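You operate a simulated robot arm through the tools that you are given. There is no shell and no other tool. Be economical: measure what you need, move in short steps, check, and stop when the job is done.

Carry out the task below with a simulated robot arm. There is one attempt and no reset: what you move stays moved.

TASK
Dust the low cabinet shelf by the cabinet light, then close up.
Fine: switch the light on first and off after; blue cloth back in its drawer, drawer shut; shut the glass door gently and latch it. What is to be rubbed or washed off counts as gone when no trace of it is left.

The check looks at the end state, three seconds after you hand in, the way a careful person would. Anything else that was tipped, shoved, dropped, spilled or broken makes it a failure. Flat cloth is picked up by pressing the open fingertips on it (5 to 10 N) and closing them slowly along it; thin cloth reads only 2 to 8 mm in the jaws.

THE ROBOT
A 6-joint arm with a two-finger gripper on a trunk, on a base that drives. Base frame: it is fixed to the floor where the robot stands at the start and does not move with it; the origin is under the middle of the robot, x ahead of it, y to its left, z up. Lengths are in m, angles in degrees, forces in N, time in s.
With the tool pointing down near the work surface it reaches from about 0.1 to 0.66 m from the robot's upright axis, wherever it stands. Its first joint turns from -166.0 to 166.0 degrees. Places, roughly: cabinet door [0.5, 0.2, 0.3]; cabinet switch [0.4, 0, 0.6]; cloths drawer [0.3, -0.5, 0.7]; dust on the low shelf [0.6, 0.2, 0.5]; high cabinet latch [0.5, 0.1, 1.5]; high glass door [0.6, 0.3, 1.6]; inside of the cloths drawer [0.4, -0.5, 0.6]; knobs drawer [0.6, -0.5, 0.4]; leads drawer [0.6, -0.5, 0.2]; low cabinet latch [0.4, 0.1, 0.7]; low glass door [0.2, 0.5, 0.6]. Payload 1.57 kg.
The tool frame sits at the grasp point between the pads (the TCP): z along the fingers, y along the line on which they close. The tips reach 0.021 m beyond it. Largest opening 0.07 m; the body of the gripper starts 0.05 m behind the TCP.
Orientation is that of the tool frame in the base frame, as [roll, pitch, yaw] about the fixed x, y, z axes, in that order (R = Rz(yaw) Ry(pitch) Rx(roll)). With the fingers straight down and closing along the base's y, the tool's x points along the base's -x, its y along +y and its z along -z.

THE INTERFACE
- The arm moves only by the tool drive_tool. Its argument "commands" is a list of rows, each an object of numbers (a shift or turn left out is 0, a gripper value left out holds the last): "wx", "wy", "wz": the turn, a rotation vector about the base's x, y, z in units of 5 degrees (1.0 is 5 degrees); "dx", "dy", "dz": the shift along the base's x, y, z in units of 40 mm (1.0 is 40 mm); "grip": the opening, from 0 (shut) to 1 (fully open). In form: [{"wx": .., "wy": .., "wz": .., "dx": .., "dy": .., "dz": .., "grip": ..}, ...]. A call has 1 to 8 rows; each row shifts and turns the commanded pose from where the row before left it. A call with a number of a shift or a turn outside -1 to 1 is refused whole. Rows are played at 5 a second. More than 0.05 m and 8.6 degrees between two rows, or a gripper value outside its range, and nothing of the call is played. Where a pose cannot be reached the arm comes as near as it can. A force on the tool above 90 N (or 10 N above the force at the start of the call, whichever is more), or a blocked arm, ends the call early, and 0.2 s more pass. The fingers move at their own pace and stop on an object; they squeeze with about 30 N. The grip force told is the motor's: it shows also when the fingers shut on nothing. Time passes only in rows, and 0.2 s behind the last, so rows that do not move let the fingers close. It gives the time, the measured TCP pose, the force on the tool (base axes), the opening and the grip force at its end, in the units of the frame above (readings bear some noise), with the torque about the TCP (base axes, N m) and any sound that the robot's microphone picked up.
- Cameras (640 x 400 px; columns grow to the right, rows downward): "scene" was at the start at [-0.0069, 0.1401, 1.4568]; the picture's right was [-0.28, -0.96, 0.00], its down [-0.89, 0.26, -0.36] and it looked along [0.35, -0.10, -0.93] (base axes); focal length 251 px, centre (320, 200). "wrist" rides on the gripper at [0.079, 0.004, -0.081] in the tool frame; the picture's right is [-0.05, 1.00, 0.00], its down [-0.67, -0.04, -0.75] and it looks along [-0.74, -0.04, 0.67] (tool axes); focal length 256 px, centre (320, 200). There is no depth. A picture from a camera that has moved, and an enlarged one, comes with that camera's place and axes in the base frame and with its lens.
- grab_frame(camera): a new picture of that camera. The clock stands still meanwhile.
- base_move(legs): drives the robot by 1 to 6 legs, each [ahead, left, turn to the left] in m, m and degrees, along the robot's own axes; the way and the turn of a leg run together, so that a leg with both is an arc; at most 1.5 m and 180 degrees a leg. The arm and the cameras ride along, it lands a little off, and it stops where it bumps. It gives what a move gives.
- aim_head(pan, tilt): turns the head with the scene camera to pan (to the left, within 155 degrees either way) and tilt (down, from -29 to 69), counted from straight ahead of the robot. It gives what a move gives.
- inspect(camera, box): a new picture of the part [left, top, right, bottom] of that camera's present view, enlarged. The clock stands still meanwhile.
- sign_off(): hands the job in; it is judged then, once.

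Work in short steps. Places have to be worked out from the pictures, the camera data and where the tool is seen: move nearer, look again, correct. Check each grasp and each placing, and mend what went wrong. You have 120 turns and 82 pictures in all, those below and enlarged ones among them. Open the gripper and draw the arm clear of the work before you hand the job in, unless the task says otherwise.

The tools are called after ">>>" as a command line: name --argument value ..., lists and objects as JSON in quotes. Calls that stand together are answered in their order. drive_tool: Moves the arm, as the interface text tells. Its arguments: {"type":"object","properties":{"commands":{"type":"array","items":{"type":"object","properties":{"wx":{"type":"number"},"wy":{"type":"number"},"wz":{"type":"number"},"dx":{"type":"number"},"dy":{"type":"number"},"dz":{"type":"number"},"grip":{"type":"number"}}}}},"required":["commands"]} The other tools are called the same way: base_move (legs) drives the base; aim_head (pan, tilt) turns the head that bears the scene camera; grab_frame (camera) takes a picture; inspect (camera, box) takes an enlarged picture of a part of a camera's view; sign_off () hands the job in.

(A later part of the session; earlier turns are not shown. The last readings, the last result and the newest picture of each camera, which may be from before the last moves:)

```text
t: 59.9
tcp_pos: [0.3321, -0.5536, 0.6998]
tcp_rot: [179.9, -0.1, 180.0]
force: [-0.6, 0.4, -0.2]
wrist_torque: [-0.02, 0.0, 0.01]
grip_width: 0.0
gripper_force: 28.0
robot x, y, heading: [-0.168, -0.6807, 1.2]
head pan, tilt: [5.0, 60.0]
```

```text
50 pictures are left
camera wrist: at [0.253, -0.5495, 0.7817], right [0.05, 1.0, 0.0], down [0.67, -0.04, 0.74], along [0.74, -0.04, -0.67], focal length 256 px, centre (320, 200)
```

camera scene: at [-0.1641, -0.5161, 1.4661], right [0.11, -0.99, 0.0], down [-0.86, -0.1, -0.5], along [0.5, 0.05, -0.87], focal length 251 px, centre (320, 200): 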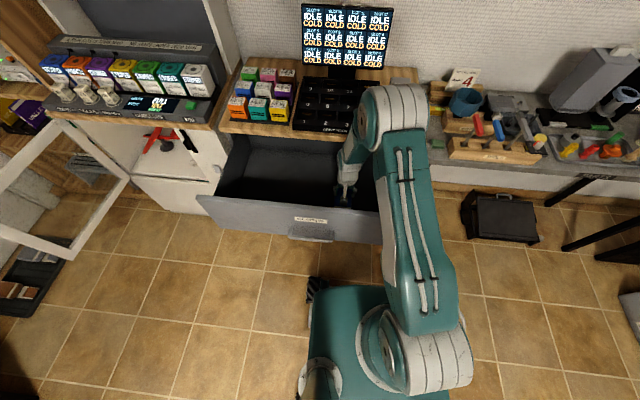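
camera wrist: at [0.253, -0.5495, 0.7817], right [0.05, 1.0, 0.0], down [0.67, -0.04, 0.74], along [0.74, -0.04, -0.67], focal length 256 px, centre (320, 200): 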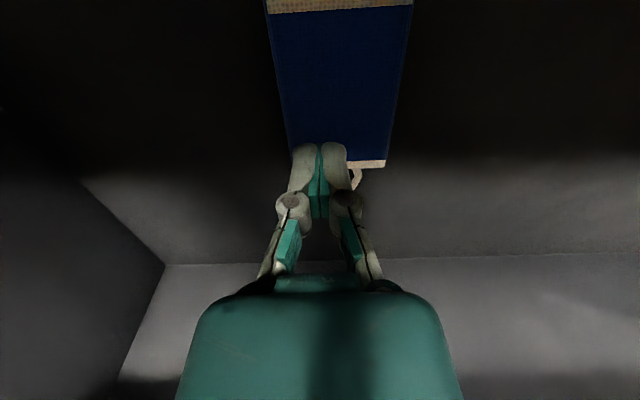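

The cloth shifted ~12 mm left. I recentre (y≈−0.541) and retry, keeping contact pressure all the way to closed.

>>> drive_tool --commands '[{"dy": 0.3, "grip": 0.5}, {"dz": -0.6}, {"dz": -0.15}, {"dz": -0.05}, {}]'

```text
t: 61.1
tcp_pos: [0.332, -0.5411, 0.6681]
tcp_rot: [179.8, 0.0, -180.0]
force: [-2.0, -1.2, 20.2]
wrist_torque: [-0.16, 0.11, 0.02]
grip_width: 0.0365
gripper_force: 10.3
robot x, y, heading: [-0.1667, -0.6796, 1.3]
head pan, tilt: [5.0, 60.0]
```

>>> drive_tool --commands '[{"dz": 0.035, "grip": 0.45}, {"grip": 0.4}, {"grip": 0.35}, {"grip": 0.3}, {"grip": 0.25}, {}]'

```text
t: 62.5
tcp_pos: [0.3322, -0.5406, 0.6694]
tcp_rot: [179.8, 0.0, -179.9]
force: [5.7, -3.2, 23.6]
wrist_torque: [-0.2, -0.1, 0.02]
grip_width: 0.0188
gripper_force: 0.1
robot x, y, heading: [-0.1649, -0.6757, 1.1]
head pan, tilt: [5.0, 60.0]
```

>>> drive_tool --commands '[{"dz": 0.03, "grip": 0.2}, {"grip": 0.16}, {"grip": 0.12}, {}]'

```text
t: 63.5
tcp_pos: [0.3303, -0.5412, 0.6691]
tcp_rot: [180.0, -0.3, -180.0]
force: [-0.5, -0.6, 14.6]
wrist_torque: [-0.06, -0.01, -0.01]
grip_width: 0.0087
gripper_force: 0.0
robot x, y, heading: [-0.1683, -0.6795, 1.3]
head pan, tilt: [5.0, 60.0]
```

>>> drive_tool --commands '[{"grip": 0.09}, {"grip": 0.06}, {"grip": 0.03}, {"grip": 0}, {}, {}]'

```text
t: 64.9
tcp_pos: [0.332, -0.5412, 0.6701]
tcp_rot: [179.9, -0.1, 180.0]
force: [-2.2, -0.1, 4.0]
wrist_torque: [0.01, 0.0, -0.03]
grip_width: 0.0057
gripper_force: 28.3
robot x, y, heading: [-0.1662, -0.6847, 1.7]
head pan, tilt: [5.0, 60.0]
```

Jaws hold 5.7 mm under light pressure — better. Lift very slowly.

>>> drive_tool --commands '[{"dz": 0.1}, {"dz": 0.1}, {"dz": 0.2}, {"dz": 0.3}, {"dz": 0.4}, {}]'

>>> grab_frame --camera "wrist"

```text
t: 66.3
tcp_pos: [0.3319, -0.5401, 0.7136]
tcp_rot: [179.9, -0.2, 180.0]
force: [0.6, 0.4, -0.2]
wrist_torque: [-0.01, -0.02, 0.01]
grip_width: 0.0
gripper_force: 28.6
robot x, y, heading: [-0.1616, -0.6786, 1.4]
head pan, tilt: [5.0, 60.0]
```

```text
49 pictures are left
camera wrist: at [0.2526, -0.5367, 0.7954], right [0.05, 1.0, 0.0], down [0.67, -0.04, 0.74], along [0.74, -0.04, -0.67], focal length 256 px, centre (320, 200)
```

wrist: 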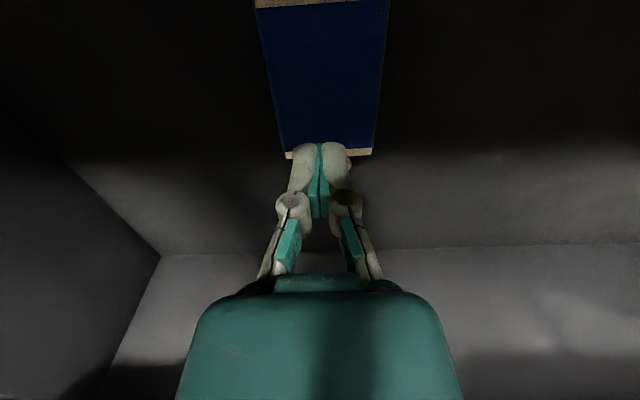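

Slipped again. I need a better look at the cloth and its loop; raise and zoom.

>>> drive_tool --commands '[{"dz": 0.6, "dx": -0.4}, {"dz": 0.6, "dx": -0.4}, {}]'

>>> inspect --camera "wrist" --box '[260, 0, 400, 160]'

>>> inspect --camera "scene" --box '[300, 150, 400, 230]'

```text
t: 67.1
tcp_pos: [0.3005, -0.5407, 0.7612]
tcp_rot: [179.9, -0.2, 180.0]
force: [0.1, -0.7, 0.8]
wrist_torque: [-0.01, 0.04, -0.01]
grip_width: 0.0
gripper_force: 29.3
robot x, y, heading: [-0.1664, -0.6742, 1.4]
head pan, tilt: [5.0, 60.0]
```

```text
2.50 times, centred on (330, 80) of wrist
camera zoom: at [0.2214, -0.5371, 0.8436], right [0.05, 1.0, 0.0], down [0.67, -0.04, 0.74], along [0.74, -0.04, -0.67], focal length 640 px, centre (295, 500)
```

zoom: 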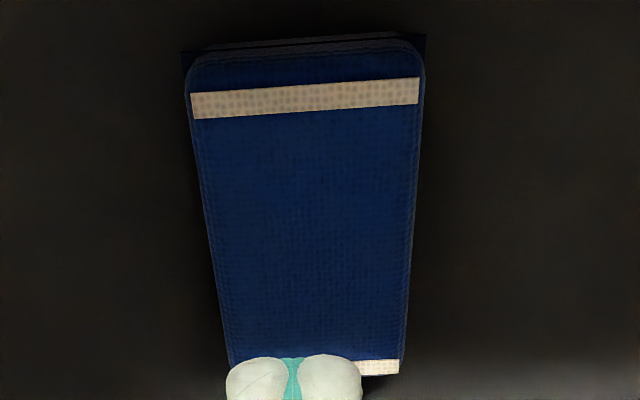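

```text
5.00 times, centred on (350, 190) of scene
camera zoom: at [-0.1644, -0.5161, 1.4661], right [0.11, -0.99, 0.0], down [-0.86, -0.1, -0.5], along [0.5, 0.05, -0.87], focal length 1255 px, centre (170, 250)
```

zoom: 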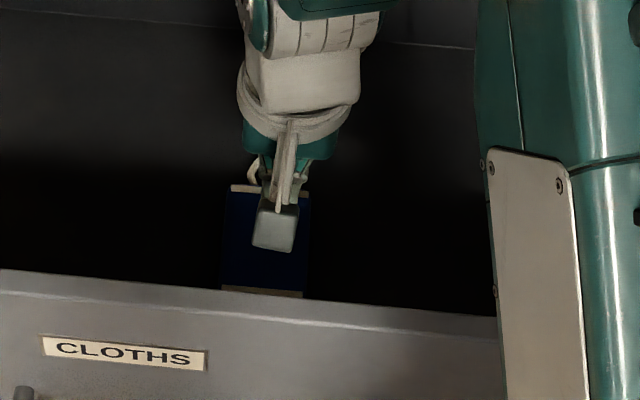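

Cloth is thin (top z≈0.647). The hint asks 5–10 N and slow closing; I'll do this with much finer closing and coordinated raising. First, come down to light contact.

>>> drive_tool --commands '[{"dx": 0.75, "dz": -0.8, "grip": 0.5}, {"dz": -0.8}, {"dz": -0.5}, {"dz": -0.15}, {"dz": -0.08}, {}]'

```text
t: 68.5
tcp_pos: [0.3312, -0.5425, 0.6692]
tcp_rot: [179.8, 0.1, -180.0]
force: [-0.6, -0.4, 12.9]
wrist_torque: [-0.09, 0.04, -0.02]
grip_width: 0.0352
gripper_force: 0.3
robot x, y, heading: [-0.1633, -0.6783, 1.3]
head pan, tilt: [5.0, 60.0]
```

>>> drive_tool --commands '[{"dz": 0.015}, {"dz": 0.004, "grip": 0.47}, {"dz": 0.004, "grip": 0.44}, {"dz": 0.004, "grip": 0.41}, {"dz": 0.004, "grip": 0.38}, {"dz": 0.004, "grip": 0.35}, {"dz": 0.003, "grip": 0.32}, {"dz": 0.003, "grip": 0.29}]'

```text
t: 70.3
tcp_pos: [0.3292, -0.5396, 0.6699]
tcp_rot: [179.9, -0.2, 180.0]
force: [0.9, -1.2, 3.8]
wrist_torque: [-0.05, 0.0, 0.0]
grip_width: 0.0203
gripper_force: 0.1
robot x, y, heading: [-0.1663, -0.6783, 1.5]
head pan, tilt: [5.0, 60.0]
```

>>> drive_tool --commands '[{"dz": -0.012, "grip": 0.27}, {"grip": 0.25}, {"grip": 0.23}, {"grip": 0.21}, {"grip": 0.19}, {"grip": 0.17}, {"grip": 0.15}]'

```text
t: 71.9
tcp_pos: [0.33, -0.5403, 0.6702]
tcp_rot: [179.8, 0.0, -180.0]
force: [0.7, 0.5, 9.9]
wrist_torque: [-0.06, 0.01, 0.0]
grip_width: 0.0109
gripper_force: 0.4
robot x, y, heading: [-0.1636, -0.6777, 1.1]
head pan, tilt: [5.0, 60.0]
```

>>> drive_tool --commands '[{"grip": 0.13}, {"grip": 0.11}, {"grip": 0.09}, {"grip": 0.07}, {"grip": 0.05}, {"grip": 0.02}, {"grip": 0}, {}]'

>>> grab_frame --camera "wrist"

```text
t: 73.7
tcp_pos: [0.3298, -0.5411, 0.6702]
tcp_rot: [179.9, -0.1, -179.9]
force: [0.1, 1.0, -0.3]
wrist_torque: [-0.01, -0.02, 0.01]
grip_width: 0.0001
gripper_force: 28.7
robot x, y, heading: [-0.1641, -0.6744, 1.3]
head pan, tilt: [5.0, 60.0]
```

```text
46 pictures are left
camera wrist: at [0.2507, -0.5373, 0.7524], right [0.05, 1.0, 0.0], down [0.67, -0.04, 0.74], along [0.74, -0.04, -0.67], focal length 256 px, centre (320, 200)
```

wrist: 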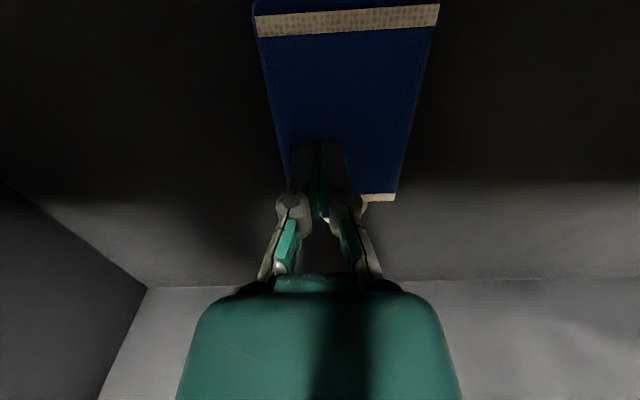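

When the jaws shut fully the tips retract, so pressure is lost at the end. Retry, adding a slight downward feed in the last centimetre.

>>> drive_tool --commands '[{"dz": 0.3}, {"dy": 0.2, "grip": 0.6}, {"dz": -0.3}, {"dz": -0.04}, {}]'

```text
t: 74.9
tcp_pos: [0.3291, -0.5331, 0.6691]
tcp_rot: [179.9, -0.1, -180.0]
force: [0.2, -0.1, 0.3]
wrist_torque: [0.02, -0.05, 0.02]
grip_width: 0.0421
gripper_force: 0.1
robot x, y, heading: [-0.1629, -0.679, 1.2]
head pan, tilt: [5.0, 60.0]
```

>>> drive_tool --commands '[{"dz": -0.05}, {"dz": -0.025}, {}]'

```text
t: 75.7
tcp_pos: [0.3304, -0.5337, 0.6668]
tcp_rot: [179.7, 0.0, 180.0]
force: [2.5, -1.6, 26.9]
wrist_torque: [-0.1, -0.08, -0.03]
grip_width: 0.0454
gripper_force: 11.4
robot x, y, heading: [-0.1645, -0.6764, 1.5]
head pan, tilt: [5.0, 60.0]
```

>>> drive_tool --commands '[{"dz": 0.045}, {"dz": 0.007, "grip": 0.56}, {"dz": 0.007, "grip": 0.52}, {"dz": 0.007, "grip": 0.48}, {"dz": 0.006, "grip": 0.44}, {"dz": 0.005, "grip": 0.4}, {"dz": 0.004, "grip": 0.36}, {"dz": 0.003, "grip": 0.32}]'

```text
t: 77.5
tcp_pos: [0.3292, -0.5341, 0.6686]
tcp_rot: [179.7, 0.0, 180.0]
force: [6.9, -7.2, 26.3]
wrist_torque: [-0.43, -0.14, 0.03]
grip_width: 0.025
gripper_force: 9.1
robot x, y, heading: [-0.1672, -0.6804, 1.3]
head pan, tilt: [5.0, 60.0]
```

>>> drive_tool --commands '[{"dz": 0.035, "grip": 0.29}, {"grip": 0.26}, {"grip": 0.23}, {"grip": 0.2}, {"grip": 0.17}, {"grip": 0.14}]'

```text
t: 78.9
tcp_pos: [0.3297, -0.5339, 0.6687]
tcp_rot: [179.9, -0.1, 180.0]
force: [-1.4, -0.8, 10.7]
wrist_torque: [-0.11, 0.02, 0.0]
grip_width: 0.0109
gripper_force: 0.1
robot x, y, heading: [-0.1662, -0.6794, 1.4]
head pan, tilt: [5.0, 60.0]
```

>>> drive_tool --commands '[{"dz": -0.01, "grip": 0.12}, {"dz": -0.01, "grip": 0.1}, {"dz": -0.01, "grip": 0.08}, {"dz": -0.005, "grip": 0.06}, {"grip": 0.03}, {"grip": 0}, {}, {}]'

```text
t: 80.7
tcp_pos: [0.3302, -0.5339, 0.6688]
tcp_rot: [179.7, -0.1, 180.0]
force: [3.4, -4.0, 27.8]
wrist_torque: [-0.1, -0.03, 0.03]
grip_width: 0.006
gripper_force: 28.4
robot x, y, heading: [-0.1633, -0.6805, 1.6]
head pan, tilt: [5.0, 60.0]
```

6 mm held with firm contact. Look before lifting.

>>> inspect --camera "wrist" --box '[220, 60, 420, 240]'

>>> drive_tool --commands '[{"dz": 0.05}, {"dz": 0.05}, {}]'

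```text
2.22 times, centred on (320, 150) of wrist
camera zoom: at [0.2508, -0.5297, 0.7512], right [0.05, 1.0, 0.0], down [0.67, -0.04, 0.74], along [0.74, -0.04, -0.67], focal length 569 px, centre (320, 311)
```

zoom: 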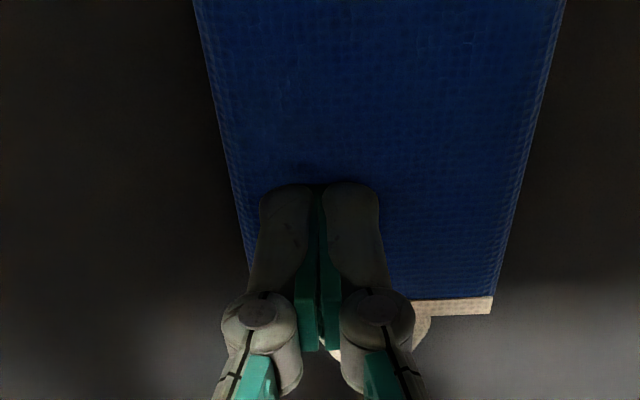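

```text
t: 81.5
tcp_pos: [0.3306, -0.5345, 0.6718]
tcp_rot: [179.8, -0.2, 179.9]
force: [0.1, 0.1, -0.7]
wrist_torque: [0.0, -0.01, 0.0]
grip_width: 0.0
gripper_force: 28.0
robot x, y, heading: [-0.1642, -0.6783, 1.3]
head pan, tilt: [5.0, 60.0]
```

The 6 mm was only the tips splaying under pressure; the cloth slid rather than folding. New idea: cloth is ≈0.065 m wide, centred now at y≈−0.521; with jaws fully open I straddle both long edges at floor level and sweep them together so it buckles up.

>>> drive_tool --commands '[{"dz": 0.4, "dy": 0.32}, {"grip": 1}, {}, {"dz": -0.3}, {"dz": -0.2}, {}]'

>>> inspect --camera "wrist" --box '[180, 20, 460, 240]'

```text
t: 82.9
tcp_pos: [0.3306, -0.5197, 0.6694]
tcp_rot: [179.8, -0.1, 180.0]
force: [0.4, -0.1, 0.3]
wrist_torque: [-0.03, -0.03, 0.0]
grip_width: 0.07
gripper_force: 0.1
robot x, y, heading: [-0.162, -0.6806, 1.5]
head pan, tilt: [5.0, 60.0]
```

```text
1.82 times, centred on (320, 130) of wrist
camera zoom: at [0.2512, -0.5162, 0.7503], right [0.05, 1.0, 0.0], down [0.67, -0.04, 0.74], along [0.74, -0.04, -0.67], focal length 465 px, centre (320, 327)
```

zoom: 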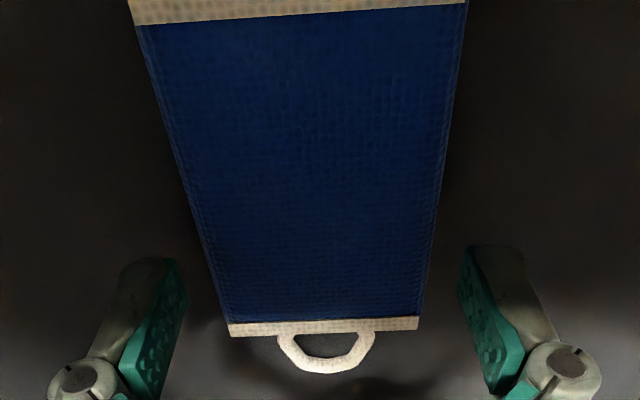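

Jaws straddle the cloth with ~5 mm margin each side. Descend to floor contact beside it.

>>> drive_tool --commands '[{"dx": -0.2, "dz": -0.15}, {"dz": -0.1}, {"dz": -0.05}, {}]'

```text
t: 83.9
tcp_pos: [0.3225, -0.52, 0.6568]
tcp_rot: [179.9, -0.1, -179.9]
force: [-0.2, 0.5, 0.0]
wrist_torque: [0.0, 0.02, 0.0]
grip_width: 0.0699
gripper_force: 0.0
robot x, y, heading: [-0.1666, -0.678, 1.1]
head pan, tilt: [5.0, 60.0]
```

>>> drive_tool --commands '[{"dz": -0.1}, {"dz": -0.05}, {}]'

```text
t: 84.7
tcp_pos: [0.3221, -0.5208, 0.6501]
tcp_rot: [179.9, -0.1, -180.0]
force: [-0.7, 0.0, -0.3]
wrist_torque: [0.01, -0.03, 0.01]
grip_width: 0.07
gripper_force: 0.1
robot x, y, heading: [-0.1677, -0.6784, 1.2]
head pan, tilt: [5.0, 60.0]
```

>>> drive_tool --commands '[{"dz": -0.1}, {"dz": -0.1}, {"dz": -0.1}, {}]'

```text
t: 85.7
tcp_pos: [0.3211, -0.5205, 0.6399]
tcp_rot: [179.8, -0.1, -180.0]
force: [-0.3, -0.4, 0.1]
wrist_torque: [0.0, 0.0, 0.02]
grip_width: 0.07
gripper_force: 0.0
robot x, y, heading: [-0.1692, -0.6774, 1.4]
head pan, tilt: [5.0, 60.0]
```

>>> drive_tool --commands '[{"dz": -0.1}, {"dz": -0.1}, {"dz": -0.1}, {}]'

>>> inspect --camera "wrist" --box '[180, 60, 460, 280]'

```text
t: 86.7
tcp_pos: [0.3221, -0.5207, 0.6284]
tcp_rot: [179.8, -0.1, 180.0]
force: [-2.2, -1.9, 10.4]
wrist_torque: [-0.42, -0.06, -0.1]
grip_width: 0.0702
gripper_force: 0.0
robot x, y, heading: [-0.1693, -0.675, 1.5]
head pan, tilt: [5.0, 60.0]
```

```text
1.82 times, centred on (320, 170) of wrist
camera zoom: at [0.2426, -0.5174, 0.7107], right [0.05, 1.0, 0.0], down [0.67, -0.04, 0.74], along [0.74, -0.04, -0.67], focal length 465 px, centre (320, 254)
```

zoom: 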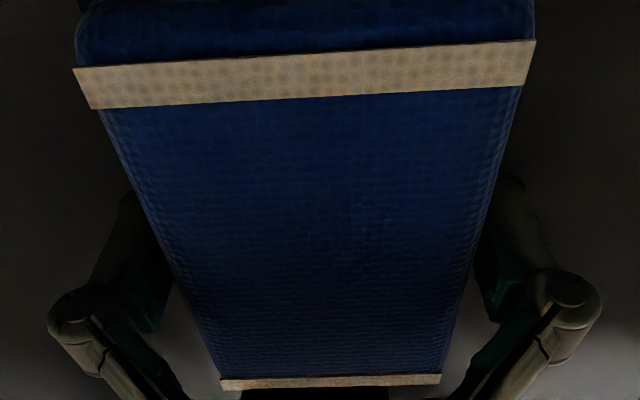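

The drawer floor is at z≈0.607 — the cloth is a ~4 cm thick pad/mitt. So I simply grip it by its sides: raise 6 mm and close.

>>> drive_tool --commands '[{"dz": 0.2}, {"grip": 0.8}, {"grip": 0.6}, {"grip": 0.3}, {"grip": 0}, {}, {}]'

```text
t: 88.3
tcp_pos: [0.3209, -0.5212, 0.635]
tcp_rot: [179.9, -0.1, -180.0]
force: [0.1, 0.8, 0.1]
wrist_torque: [0.03, 0.04, 0.02]
grip_width: 0.065
gripper_force: 29.9
robot x, y, heading: [-0.1678, -0.6769, 1.4]
head pan, tilt: [5.0, 60.0]
```

Gripped at 65 mm. Lift slowly and check.

>>> drive_tool --commands '[{"dz": 0.2}, {"dz": 0.4}, {"dz": 0.6}, {"dz": 0.8}, {}]'

>>> grab_frame --camera "wrist"

```text
t: 89.5
tcp_pos: [0.3213, -0.5209, 0.7158]
tcp_rot: [-180.0, -0.3, -179.9]
force: [0.7, 0.2, 0.0]
wrist_torque: [-0.02, -0.03, -0.01]
grip_width: 0.0649
gripper_force: 30.2
robot x, y, heading: [-0.1693, -0.6812, 1.4]
head pan, tilt: [5.0, 60.0]
```

```text
42 pictures are left
camera wrist: at [0.2427, -0.5166, 0.7974], right [0.05, 1.0, 0.0], down [0.67, -0.04, 0.74], along [0.74, -0.04, -0.67], focal length 256 px, centre (320, 200)
```

wrist: 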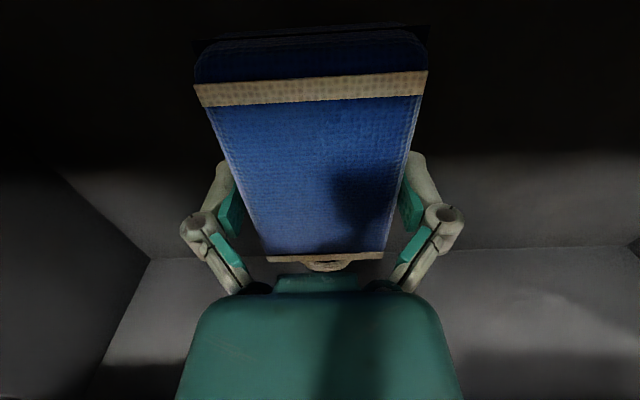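

The pad is lifted. Raise it fully clear and check it and the drawer.

>>> drive_tool --commands '[{"dz": 1}, {"dz": 1}, {"dz": 1}, {"dz": 1}, {"dz": 1}, {"dz": 1, "dx": -0.5}, {"dx": -1}, {}]'

>>> grab_frame --camera "wrist"

>>> inspect --camera "scene" --box '[220, 100, 400, 250]'

```text
t: 91.3
tcp_pos: [0.2614, -0.5193, 0.9552]
tcp_rot: [179.8, -0.2, -179.9]
force: [0.4, 0.6, -0.9]
wrist_torque: [-0.01, 0.02, -0.01]
grip_width: 0.065
gripper_force: 30.3
robot x, y, heading: [-0.1649, -0.6784, 1.6]
head pan, tilt: [5.0, 60.0]
```

```text
41 pictures are left
camera wrist: at [0.1829, -0.5164, 1.0374], right [0.05, 1.0, 0.0], down [0.67, -0.04, 0.74], along [0.74, -0.04, -0.67], focal length 256 px, centre (320, 200)
```

wrist: 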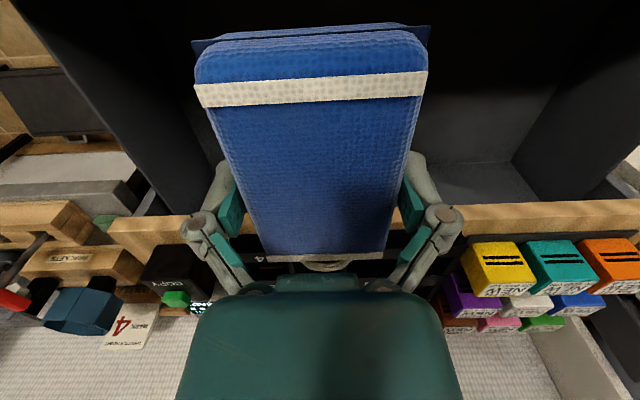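

```text
2.67 times, centred on (310, 175) of scene
camera zoom: at [-0.1649, -0.5161, 1.4661], right [0.11, -0.99, 0.0], down [-0.86, -0.1, -0.5], along [0.5, 0.05, -0.87], focal length 670 px, centre (347, 267)
```

zoom: 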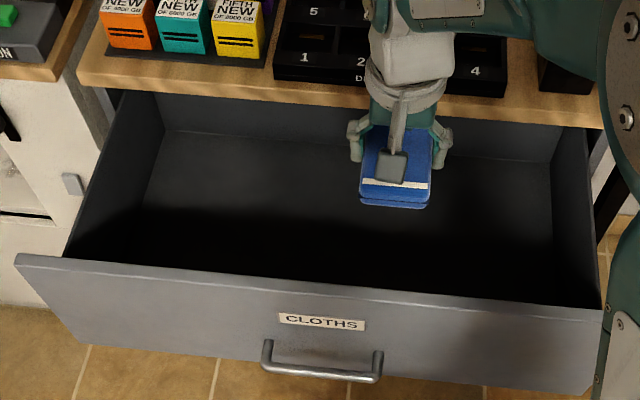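

Pad held, drawer empty. I drive back and left to face the open cabinet; dust estimated at (0.565, 0.19), shelf z≈0.465. The plane stands at y≥0.28, keep off.

>>> base_move --legs '[[-0.4, 0, 0], [0, 0.72, 0], [0, 0, -1.5]]'

>>> drive_tool --commands '[{"dz": -1, "wy": -1, "dx": 0.3}, {"dz": -1, "wy": -1, "dx": 0.3}, {"dz": -1, "wy": -1, "dx": 0.3}, {"dz": -1, "wy": -1, "dx": 0.3}, {"dz": -1, "wy": -1, "dx": 0.3}, {"dz": -1, "wy": -1, "dx": 0.3}, {"dz": -1, "wy": -1, "dx": 0.3}, {"dz": -1, "wy": -1, "dx": 0.3}]'

>>> aim_head --pan 0 --tilt 45

>>> grab_frame --camera "scene"

```text
t: 97.7
tcp_pos: [-0.1503, 0.1778, 0.9556]
tcp_rot: [180.0, -0.1, 178.2]
force: [-0.1, 0.4, -0.2]
wrist_torque: [-0.02, 0.0, 0.0]
grip_width: 0.0651
gripper_force: 30.4
robot x, y, heading: [-0.5862, 0.0346, -0.4]
head pan, tilt: [5.0, 60.0]
```

```text
t: 99.5
tcp_pos: [-0.0357, 0.19, 0.6447]
tcp_rot: [-179.8, 39.6, 178.5]
force: [-0.6, -0.6, -0.5]
wrist_torque: [-0.01, 0.02, -0.02]
grip_width: 0.065
gripper_force: 29.8
out of reach, approached as far as the arm can: row 7, 8
robot x, y, heading: [-0.5851, 0.0332, -0.4]
head pan, tilt: [5.0, 60.0]
```

```text
t: 100.3
tcp_pos: [-0.0361, 0.1886, 0.6452]
tcp_rot: [-179.9, 39.2, 178.2]
force: [0.0, -0.5, -0.5]
wrist_torque: [-0.01, 0.01, -0.03]
grip_width: 0.0649
gripper_force: 30.0
robot x, y, heading: [-0.5884, 0.0341, -0.3]
head pan, tilt: [0.0, 45.0]
```

```text
39 pictures are left
camera scene: at [-0.562, 0.1891, 1.4855], right [-0.01, -1.0, 0.0], down [-0.71, 0.01, -0.71], along [0.71, -0.01, -0.71], focal length 251 px, centre (320, 200)
```

scene: 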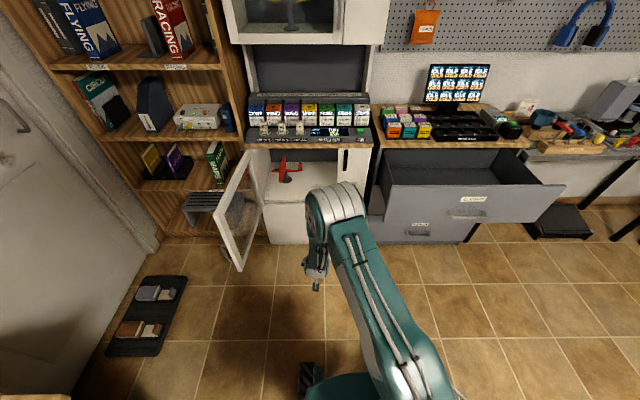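

The elbow currently is ahead of the hand; for the cabinet I need the arm stretched low. I extend it here in free space first.

>>> drive_tool --commands '[{"dx": 1}, {"dx": 1}, {"dx": 1, "wy": -0.5}, {"dx": 1, "wy": -0.5, "dz": -0.5}, {"dx": 0.8, "dz": -0.5, "wy": -0.5}, {"dz": -0.5, "wy": -0.5}, {"dz": -0.5}, {}]'

>>> grab_frame --camera "scene"

```text
t: 102.1
tcp_pos: [0.1564, 0.1911, 0.5649]
tcp_rot: [177.7, 49.9, 177.2]
force: [0.2, -0.8, 0.4]
wrist_torque: [-0.03, -0.04, -0.04]
grip_width: 0.0649
gripper_force: 30.0
robot x, y, heading: [-0.5864, 0.0311, -0.6]
head pan, tilt: [0.0, 45.0]
```

```text
38 pictures are left
camera scene: at [-0.5613, 0.189, 1.4855], right [-0.01, -1.0, 0.0], down [-0.71, 0.01, -0.71], along [0.71, -0.01, -0.71], focal length 251 px, centre (320, 200)
```

scene: 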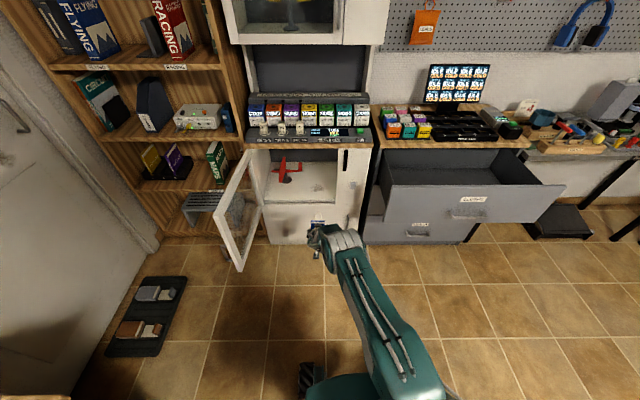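

Elbow still trails only ~0.15 m behind the hand; I stretch further to see how low/back it gets.

>>> drive_tool --commands '[{"dx": 0.5}, {"dx": 0.5}, {"dx": 0.5}, {"dx": 0.3}, {}]'

>>> aim_head --pan 0 --tilt 60

>>> grab_frame --camera "scene"

```text
t: 103.3
tcp_pos: [0.2101, 0.1965, 0.5671]
tcp_rot: [177.8, 49.8, 177.2]
force: [0.3, 0.3, -1.1]
wrist_torque: [0.0, 0.01, 0.01]
grip_width: 0.065
gripper_force: 30.0
out of reach, approached as far as the arm can: row 3, 4
robot x, y, heading: [-0.5861, 0.0328, -0.4]
head pan, tilt: [0.0, 45.0]
```

```text
t: 104.0
tcp_pos: [0.2099, 0.1956, 0.5665]
tcp_rot: [177.6, 49.8, 177.2]
force: [0.0, 0.5, 0.0]
wrist_torque: [-0.04, 0.01, -0.01]
grip_width: 0.0649
gripper_force: 29.7
robot x, y, heading: [-0.5884, 0.0333, -0.5]
head pan, tilt: [0.0, 60.0]
```

```text
37 pictures are left
camera scene: at [-0.5759, 0.189, 1.4661], right [-0.01, -1.0, 0.0], down [-0.87, 0.01, -0.5], along [0.5, -0.01, -0.87], focal length 251 px, centre (320, 200)
```

scene: 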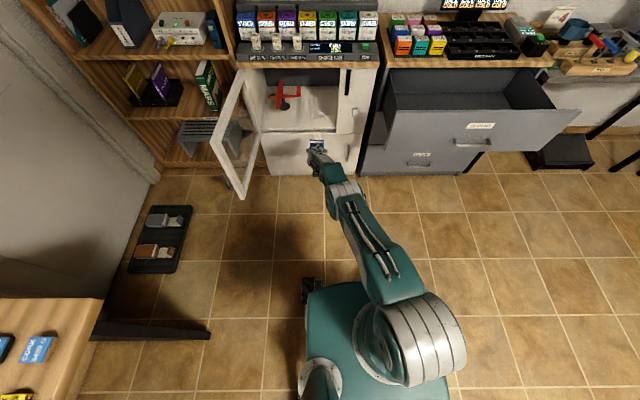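

Now the arm is straight with elbow ~0.3 m behind the hand. I keep this stretch and use the base to enter: drive 0.30 ahead (TCP → x≈0.51, z 0.567), then look.

>>> base_move --legs '[[0.3, 0, 0]]'

>>> aim_head --pan 0 --tilt 45

>>> grab_frame --camera "scene"

>>> grab_frame --camera "wrist"

```text
t: 106.1
tcp_pos: [0.5095, 0.1974, 0.5657]
tcp_rot: [177.7, 49.7, 177.5]
force: [1.1, 0.8, -1.2]
wrist_torque: [0.02, -0.01, 0.01]
grip_width: 0.065
gripper_force: 29.7
robot x, y, heading: [-0.2824, 0.028, 0.0]
head pan, tilt: [0.0, 60.0]
```

```text
t: 106.9
tcp_pos: [0.5107, 0.1986, 0.5671]
tcp_rot: [177.6, 49.9, 177.5]
force: [-0.5, -0.2, 0.3]
wrist_torque: [0.0, -0.02, -0.02]
grip_width: 0.0651
gripper_force: 30.1
robot x, y, heading: [-0.2842, 0.0334, -0.0]
head pan, tilt: [0.0, 45.0]
```

```text
36 pictures are left
camera scene: at [-0.2612, 0.1871, 1.4855], right [0.0, -1.0, 0.0], down [-0.71, 0.0, -0.71], along [0.71, 0.0, -0.71], focal length 251 px, centre (320, 200)
```

scene: 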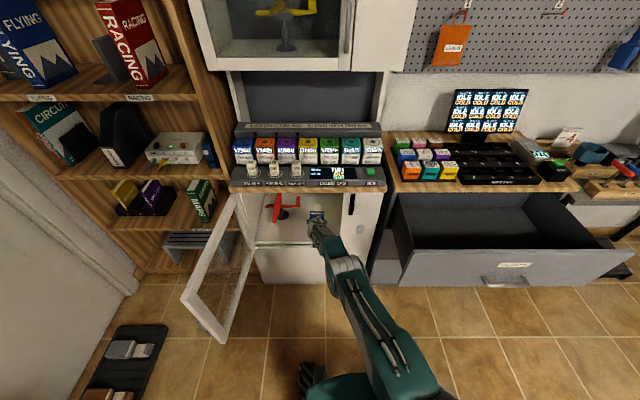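

```text
35 pictures are left
camera wrist: at [0.3976, 0.2035, 0.5599], right [0.05, 1.0, 0.07], down [-0.14, -0.06, 0.99], along [0.99, -0.06, 0.14], focal length 256 px, centre (320, 200)
```

wrist: 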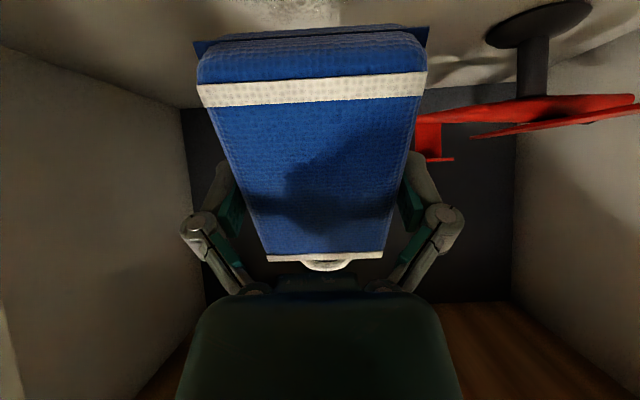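

Well inside, clear of the plane. Lower until the pad's lower edge touches the shelf in front of the dust.

>>> drive_tool --commands '[{"dz": -0.4}, {"dz": -0.3}, {"dz": -0.2}, {"dz": -0.1}, {}]'

```text
t: 108.1
tcp_pos: [0.4933, 0.2065, 0.5348]
tcp_rot: [177.6, 49.9, 177.5]
force: [-0.1, 0.1, -0.9]
wrist_torque: [0.02, 0.03, 0.02]
grip_width: 0.065
gripper_force: 29.7
out of reach, approached as far as the arm can: row 1, 2, 3, 4
robot x, y, heading: [-0.2816, 0.0293, -0.1]
head pan, tilt: [0.0, 45.0]
```

At the reach limit; I pull the command back 30 mm so the arm has slack, then continue down.

>>> drive_tool --commands '[{"dx": -0.75, "dy": -0.2}, {"dz": -0.15}, {"dz": -0.1}, {}]'

```text
t: 109.1
tcp_pos: [0.4885, 0.2055, 0.5329]
tcp_rot: [177.7, 49.8, 177.6]
force: [0.1, 0.3, -0.4]
wrist_torque: [0.0, 0.0, -0.03]
grip_width: 0.0648
gripper_force: 30.0
out of reach, approached as far as the arm can: row 1, 2, 3
robot x, y, heading: [-0.2834, 0.0294, -0.2]
head pan, tilt: [0.0, 45.0]
```

>>> drive_tool --commands '[{"dx": -0.5, "dy": 0.3}, {"dx": -0.5}, {}]'

```text
t: 109.9
tcp_pos: [0.4818, 0.2281, 0.5334]
tcp_rot: [177.7, 49.8, 177.5]
force: [0.0, -0.7, -0.3]
wrist_torque: [0.02, 0.03, 0.0]
grip_width: 0.0648
gripper_force: 30.0
out of reach, approached as far as the arm can: row 1, 2
robot x, y, heading: [-0.2851, 0.0277, -0.1]
head pan, tilt: [0.0, 45.0]
```

z is limited here, not x. Pull back further (bend the elbow) and fix y.

>>> drive_tool --commands '[{"dx": -0.5, "dy": -0.5}, {"dx": -0.5}, {}]'

```text
t: 110.7
tcp_pos: [0.484, 0.2218, 0.533]
tcp_rot: [177.6, 49.7, 177.4]
force: [-0.1, 0.6, -0.2]
wrist_torque: [-0.01, 0.0, 0.0]
grip_width: 0.0652
gripper_force: 29.7
out of reach, approached as far as the arm can: row 1, 2
robot x, y, heading: [-0.2826, 0.0304, -0.1]
head pan, tilt: [0.0, 45.0]
```

Folding is limited by the wrist bend; a steeper tool should help. I restore x and reduce the tilt to ~35°.

>>> drive_tool --commands '[{"dx": 1, "wy": 0.5, "dz": 0.3}, {"dx": 1, "wy": 0.7}, {"wy": 0.8}, {"wy": 0.8}, {}]'

```text
t: 111.9
tcp_pos: [0.4841, 0.2114, 0.5565]
tcp_rot: [178.5, 35.8, 177.9]
force: [0.3, 0.3, -0.8]
wrist_torque: [-0.02, 0.0, -0.02]
grip_width: 0.0649
gripper_force: 30.1
out of reach, approached as far as the arm can: row 1, 2, 3, 4
robot x, y, heading: [-0.2823, 0.0301, -0.3]
head pan, tilt: [0.0, 45.0]
```

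Looks like the arm hangs from a high shoulder, so lower means pulling inward; with the steeper tool that should now work.

>>> drive_tool --commands '[{"dx": -0.5}, {"dx": -0.5}, {"dx": -0.5}, {}]'

```text
t: 112.9
tcp_pos: [0.4249, 0.2117, 0.5562]
tcp_rot: [178.4, 35.9, 178.1]
force: [0.0, -0.2, 0.0]
wrist_torque: [0.05, 0.0, 0.02]
grip_width: 0.065
gripper_force: 30.1
robot x, y, heading: [-0.2835, 0.0304, -0.1]
head pan, tilt: [0.0, 45.0]
```

Now it follows. Lower in place (outside the lip? pad low edge x≈0.395, still in front of the cabinet – so stay above z lip): test z down to 0.535 only, then drive in.

>>> drive_tool --commands '[{"dz": -0.3}, {"dz": -0.2}, {"dx": 0.5}, {}]'

```text
t: 113.9
tcp_pos: [0.444, 0.2119, 0.5343]
tcp_rot: [178.4, 35.9, 178.1]
force: [-0.6, 0.1, -0.4]
wrist_torque: [0.0, 0.02, -0.01]
grip_width: 0.0649
gripper_force: 29.9
robot x, y, heading: [-0.283, 0.0376, -0.1]
head pan, tilt: [0.0, 45.0]
```

Extend the arm 20 mm more (straighter), shift the base right 2 cm and drive in 0.10.

>>> drive_tool --commands '[{"dx": 0.5}, {}]'

>>> base_move --legs '[[0, -0.022, 0], [0.07, 0, 0]]'

>>> inspect --camera "scene" --box '[200, 120, 440, 320]'

>>> grab_frame --camera "wrist"

```text
t: 114.5
tcp_pos: [0.4639, 0.212, 0.5348]
tcp_rot: [178.3, 35.9, 178.0]
force: [-0.5, -0.2, -1.2]
wrist_torque: [0.02, -0.03, -0.03]
grip_width: 0.0648
gripper_force: 29.9
robot x, y, heading: [-0.2843, 0.0321, -0.3]
head pan, tilt: [0.0, 45.0]
```

```text
t: 115.9
tcp_pos: [0.5335, 0.1907, 0.5335]
tcp_rot: [178.4, 35.9, 178.0]
force: [-0.5, 0.0, -0.7]
wrist_torque: [-0.02, 0.02, 0.03]
grip_width: 0.065
gripper_force: 30.2
robot x, y, heading: [-0.2114, 0.0065, -0.1]
head pan, tilt: [0.0, 45.0]
```

```text
2.00 times, centred on (320, 220) of scene
camera zoom: at [-0.192, 0.1634, 1.4857], right [0.0, -1.0, 0.0], down [-0.71, 0.0, -0.71], along [0.71, 0.0, -0.71], focal length 502 px, centre (320, 160)
```

zoom: 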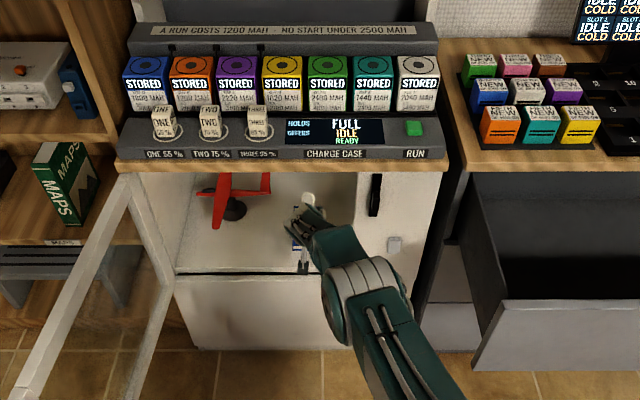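

```text
33 pictures are left
camera wrist: at [0.422, 0.196, 0.5545], right [0.06, 1.0, 0.05], down [0.1, -0.06, 0.99], along [0.99, -0.06, -0.1], focal length 256 px, centre (320, 200)
```

wrist: 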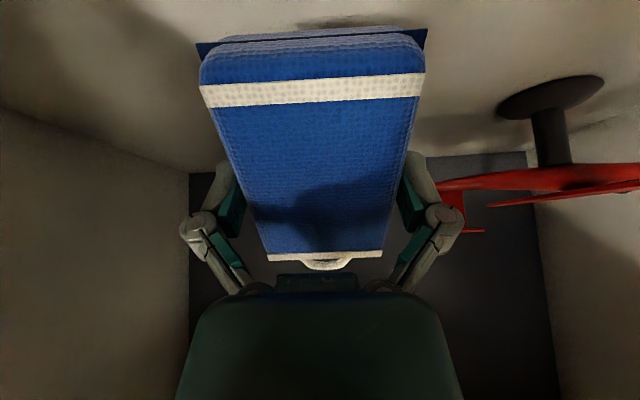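

Good clearance. Lower to contact here (edge x≈0.50, just before the dust).

>>> drive_tool --commands '[{"dz": -0.2}, {"dz": -0.15}, {"dz": -0.1}, {}]'

```text
t: 116.9
tcp_pos: [0.535, 0.1914, 0.5171]
tcp_rot: [178.5, 35.9, 178.1]
force: [0.4, -0.5, -0.6]
wrist_torque: [0.01, 0.02, 0.01]
grip_width: 0.0649
gripper_force: 29.8
robot x, y, heading: [-0.2144, 0.01, -0.2]
head pan, tilt: [0.0, 45.0]
```

>>> drive_tool --commands '[{"dz": -0.12}, {"dz": -0.12}, {"dz": -0.12}, {}]'

```text
t: 117.9
tcp_pos: [0.528, 0.1913, 0.5062]
tcp_rot: [178.4, 36.1, 178.0]
force: [0.3, 0.3, -0.4]
wrist_torque: [-0.01, 0.01, 0.0]
grip_width: 0.0649
gripper_force: 29.8
out of reach, approached as far as the arm can: row 2
robot x, y, heading: [-0.2155, 0.0057, -0.3]
head pan, tilt: [0.0, 45.0]
```

At outer reach again; drive the base 0.06 ahead, pull the arm back 35 mm and continue lowering.

>>> base_move --legs '[[0.06, 0, 0]]'

>>> drive_tool --commands '[{"dx": -0.5}, {"dx": -0.4}, {"dz": -0.1}, {"dz": -0.1}, {"dz": -0.1}, {}]'

```text
t: 118.8
tcp_pos: [0.587, 0.1899, 0.5055]
tcp_rot: [178.4, 36.0, 177.9]
force: [-0.5, -0.3, -0.9]
wrist_torque: [0.02, -0.01, 0.01]
grip_width: 0.0651
gripper_force: 29.8
robot x, y, heading: [-0.1557, 0.0086, -0.4]
head pan, tilt: [0.0, 45.0]
```

```text
t: 120.2
tcp_pos: [0.5537, 0.1895, 0.4969]
tcp_rot: [178.3, 36.3, 177.9]
force: [3.1, 1.2, 15.9]
wrist_torque: [-0.48, 0.43, 0.08]
grip_width: 0.065
gripper_force: 29.8
robot x, y, heading: [-0.1558, 0.0095, -0.0]
head pan, tilt: [0.0, 45.0]
```

Contact at TCP z≈0.497 → shelf z≈0.443; dust then spans x 0.55–0.62, y 0.15–0.23. Wipe forward: first with the arm (30 mm), then the base.

>>> drive_tool --commands '[{"dx": 0.25}, {"dx": 0.25}, {"dx": 0.25}, {}]'

>>> base_move --legs '[[0.04, 0, 0]]'

>>> grab_frame --camera "scene"

```text
t: 121.2
tcp_pos: [0.5792, 0.1877, 0.4934]
tcp_rot: [178.4, 35.9, 178.0]
force: [-1.0, -0.4, 1.8]
wrist_torque: [-0.1, 0.12, -0.02]
grip_width: 0.0652
gripper_force: 30.5
robot x, y, heading: [-0.1559, 0.011, -0.1]
head pan, tilt: [0.0, 45.0]
```

```text
t: 122.1
tcp_pos: [0.6213, 0.1906, 0.4941]
tcp_rot: [178.3, 35.9, 178.0]
force: [0.0, -0.3, 0.7]
wrist_torque: [0.0, -0.02, 0.0]
grip_width: 0.0652
gripper_force: 29.6
robot x, y, heading: [-0.116, 0.0087, -0.5]
head pan, tilt: [0.0, 45.0]
```

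```text
32 pictures are left
camera scene: at [-0.0917, 0.1653, 1.4855], right [0.0, -1.0, 0.0], down [-0.71, 0.0, -0.71], along [0.71, 0.0, -0.71], focal length 251 px, centre (320, 200)
```

scene: 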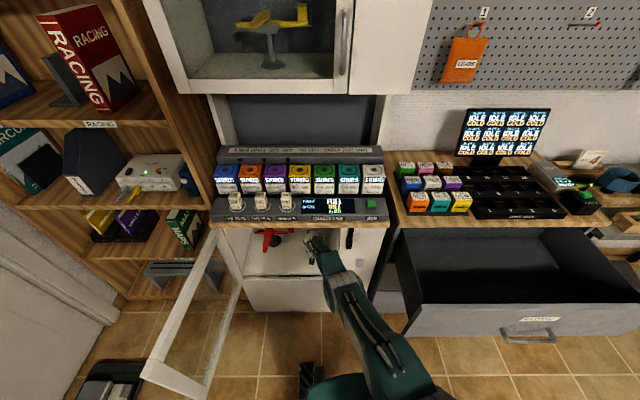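

Contact force faded; press down a bit (≈10 N) and drive 0.03 on, then stroke back with the arm.

>>> base_move --legs '[[0.035, 0, 0]]'

>>> drive_tool --commands '[{"dz": -0.08}, {"dz": -0.06}, {}]'

```text
t: 123.0
tcp_pos: [0.658, 0.1897, 0.4929]
tcp_rot: [178.3, 36.0, 178.0]
force: [-0.3, -0.1, -0.4]
wrist_torque: [-0.01, 0.0, -0.05]
grip_width: 0.0652
gripper_force: 30.3
robot x, y, heading: [-0.0813, 0.0041, -0.0]
head pan, tilt: [0.0, 45.0]
```

```text
t: 123.8
tcp_pos: [0.6554, 0.1909, 0.4943]
tcp_rot: [178.1, 36.4, 178.0]
force: [4.9, -1.8, 15.4]
wrist_torque: [-0.53, 0.41, 0.2]
grip_width: 0.0652
gripper_force: 30.4
out of reach, approached as far as the arm can: row 1
robot x, y, heading: [-0.0786, 0.0112, -0.3]
head pan, tilt: [0.0, 45.0]
```

15 N. Stroke backwards over the dust, then see.

>>> drive_tool --commands '[{"dx": -0.5}, {"dx": -0.5}, {"dx": -0.5}, {"dx": -0.5}, {"dx": -0.5}, {"dx": -0.4}, {}]'

>>> drive_tool --commands '[{"dx": 0.5, "dy": -0.3}, {"dx": 0.5, "dy": -0.3}, {"dx": 0.5}, {"dx": 0.5}, {"dx": 0.4}, {}]'

```text
t: 125.4
tcp_pos: [0.5372, 0.1908, 0.4913]
tcp_rot: [178.3, 36.1, 178.0]
force: [10.0, 1.7, 19.2]
wrist_torque: [0.07, 0.34, -0.04]
grip_width: 0.0653
gripper_force: 29.9
robot x, y, heading: [-0.0789, 0.0066, -0.1]
head pan, tilt: [0.0, 45.0]
```

```text
t: 126.8
tcp_pos: [0.6335, 0.167, 0.49]
tcp_rot: [178.3, 35.9, 178.0]
force: [-0.7, -0.1, -0.6]
wrist_torque: [-0.05, 0.02, 0.02]
grip_width: 0.0652
gripper_force: 29.6
robot x, y, heading: [-0.0755, 0.0084, 0.0]
head pan, tilt: [0.0, 45.0]
```

Forward stroke had little contact; press and pull back at y≈0.167, then repeat at y≈0.212.

>>> drive_tool --commands '[{"dz": -0.1, "dx": 0.3}, {"dx": -0.5}, {"dx": -0.5}, {"dx": -0.5}, {"dx": -0.5}, {"dx": -0.5}, {"dx": -0.2}]'

>>> drive_tool --commands '[{"dx": 0.5, "dy": 0.4}, {"dx": 0.5, "dy": 0.4}, {"dx": 0.5, "dy": 0.3}, {"dx": 0.5}, {"dx": 0.5}, {"dx": 0.2}]'

>>> drive_tool --commands '[{"dz": -0.05}, {"dx": -0.5}, {"dx": -0.5}, {"dx": -0.5}, {"dx": -0.5}, {"dx": -0.5}, {"dx": -0.2}]'

```text
t: 128.4
tcp_pos: [0.5365, 0.1663, 0.4863]
tcp_rot: [178.2, 36.1, 177.8]
force: [7.0, -0.4, 14.2]
wrist_torque: [0.23, 0.31, -0.06]
grip_width: 0.0651
gripper_force: 30.1
robot x, y, heading: [-0.0793, 0.0075, -0.2]
head pan, tilt: [0.0, 45.0]
```

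```text
t: 129.8
tcp_pos: [0.6456, 0.2103, 0.4853]
tcp_rot: [178.2, 35.8, 177.9]
force: [0.2, 0.7, -0.8]
wrist_torque: [-0.03, 0.03, 0.02]
grip_width: 0.0644
gripper_force: 29.7
robot x, y, heading: [-0.08, 0.0089, -0.3]
head pan, tilt: [0.0, 45.0]
```

```text
t: 131.4
tcp_pos: [0.5374, 0.2097, 0.4877]
tcp_rot: [178.2, 36.0, 178.0]
force: [-0.4, -0.8, -1.0]
wrist_torque: [0.06, 0.0, -0.03]
grip_width: 0.065
gripper_force: 30.2
robot x, y, heading: [-0.0827, 0.0048, -0.2]
head pan, tilt: [0.0, 45.0]
```

Last stroke lost contact. Raise and look at pad and shelf.

>>> drive_tool --commands '[{"dz": 0.5}, {"dz": 0.4, "dx": -0.4}, {"dx": -0.5}, {}]'

>>> grab_frame --camera "wrist"

>>> inspect --camera "scene" --box '[220, 200, 420, 320]'

```text
t: 132.4
tcp_pos: [0.5021, 0.2109, 0.5216]
tcp_rot: [178.1, 36.0, 178.0]
force: [-0.6, -0.3, -0.6]
wrist_torque: [-0.02, -0.01, -0.01]
grip_width: 0.0651
gripper_force: 30.2
robot x, y, heading: [-0.076, 0.0114, -0.3]
head pan, tilt: [0.0, 45.0]
```

```text
31 pictures are left
camera wrist: at [0.3899, 0.2158, 0.5416], right [0.06, 1.0, 0.06], down [0.1, -0.06, 0.99], along [0.99, -0.05, -0.1], focal length 256 px, centre (320, 200)
```

wrist: 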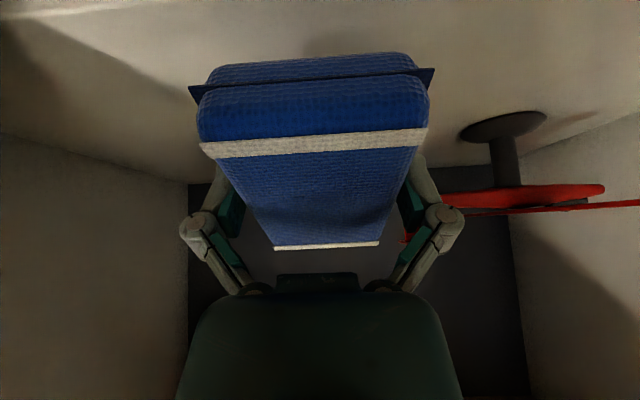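

```text
3.20 times, centred on (320, 260) of scene
camera zoom: at [-0.0573, 0.1654, 1.4855], right [0.0, -1.0, 0.0], down [-0.71, 0.0, -0.71], along [0.71, 0.0, -0.71], focal length 803 px, centre (320, 8)
```

zoom: 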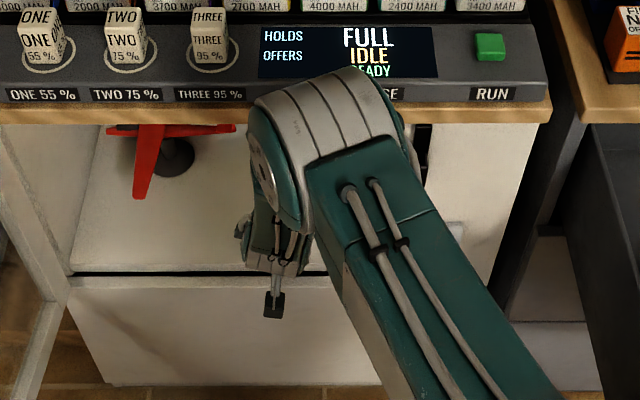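

The pad pivoted in the grip, becoming flatter to the shelf. I back off to see what's left of the dust.

>>> base_move --legs '[[-0.2, 0, 0]]'

>>> inspect --camera "scene" --box '[240, 180, 400, 290]'

>>> grab_frame --camera "wrist"

```text
t: 134.0
tcp_pos: [0.3054, 0.2085, 0.5216]
tcp_rot: [178.3, 36.0, 177.9]
force: [0.3, 0.5, -1.0]
wrist_torque: [0.0, -0.01, 0.01]
grip_width: 0.0651
gripper_force: 30.4
robot x, y, heading: [-0.2727, 0.0115, -0.4]
head pan, tilt: [0.0, 45.0]
```

```text
3.64 times, centred on (320, 235) of scene
camera zoom: at [-0.2541, 0.1667, 1.4855], right [-0.01, -1.0, 0.0], down [-0.71, 0.0, -0.71], along [0.71, -0.01, -0.71], focal length 913 px, centre (320, 73)
```

zoom: 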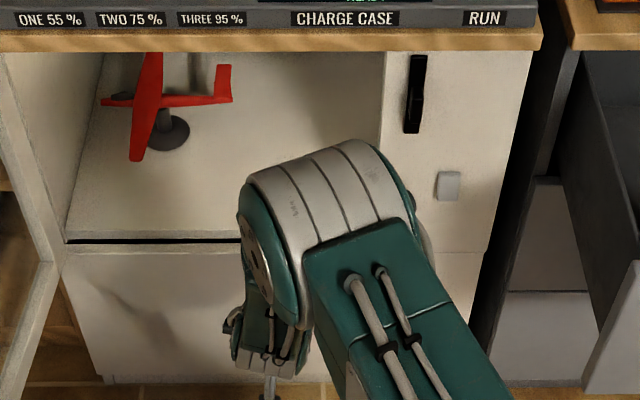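

```text
28 pictures are left
camera wrist: at [0.1935, 0.2153, 0.5414], right [0.06, 1.0, 0.06], down [0.1, -0.06, 0.99], along [0.99, -0.06, -0.1], focal length 256 px, centre (320, 200)
```

wrist: 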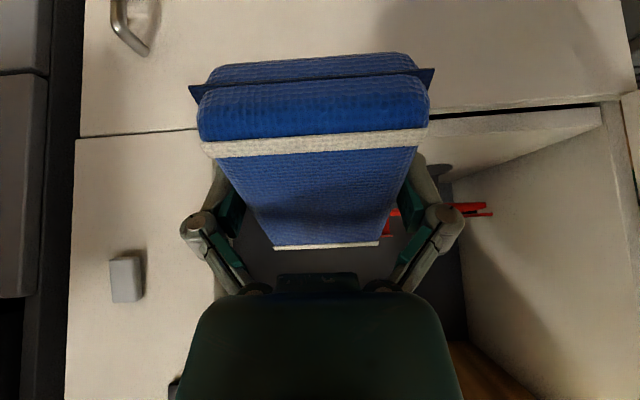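

The elbow hides the spot; back off another 0.2 m.

>>> base_move --legs '[[-0.2, 0, 0]]'

>>> inspect --camera "scene" --box '[260, 140, 390, 230]'

```text
t: 135.6
tcp_pos: [0.1064, 0.2109, 0.5219]
tcp_rot: [178.2, 36.0, 177.8]
force: [-0.4, -0.5, -0.1]
wrist_torque: [0.03, 0.0, 0.04]
grip_width: 0.065
gripper_force: 30.4
robot x, y, heading: [-0.4748, 0.0138, -0.4]
head pan, tilt: [0.0, 45.0]
```

```text
4.44 times, centred on (325, 185) of scene
camera zoom: at [-0.4523, 0.1677, 1.4855], right [-0.01, -1.0, 0.0], down [-0.71, 0.0, -0.71], along [0.71, -0.01, -0.71], focal length 1116 px, centre (298, 267)
```

zoom: 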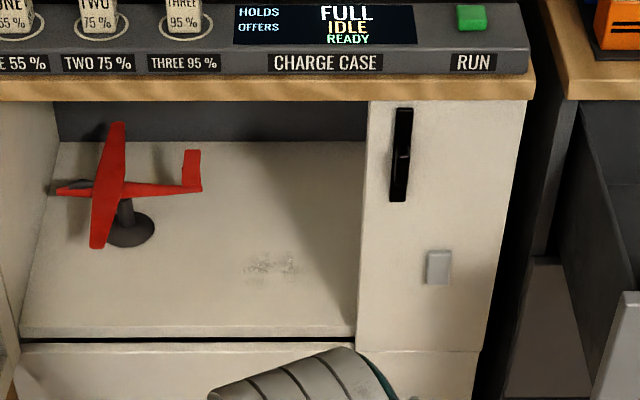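

About half the dust is still there (x 0.56–0.62, y 0.15–0.23). Go back in and make firmer pull strokes.

>>> base_move --legs '[[0.385, -0.01, 0.3]]'

>>> drive_tool --commands '[{"dx": 0.9}, {"dx": 0.9}, {"dx": 0.9}, {"dx": 0.7}, {"dz": -0.4}, {"dz": -0.3}, {"dz": -0.2}, {}]'

```text
t: 138.0
tcp_pos: [0.4904, 0.204, 0.5224]
tcp_rot: [178.1, 36.1, 178.2]
force: [-0.6, -0.7, -1.3]
wrist_torque: [-0.04, 0.0, -0.01]
grip_width: 0.065
gripper_force: 29.8
robot x, y, heading: [-0.0897, -0.003, -0.1]
head pan, tilt: [0.0, 45.0]
```

```text
t: 139.8
tcp_pos: [0.6276, 0.2036, 0.4876]
tcp_rot: [178.0, 36.1, 178.0]
force: [-1.6, 0.0, -1.1]
wrist_torque: [0.03, -0.02, 0.01]
grip_width: 0.0653
gripper_force: 30.1
robot x, y, heading: [-0.086, 0.0012, 0.2]
head pan, tilt: [0.0, 45.0]
```

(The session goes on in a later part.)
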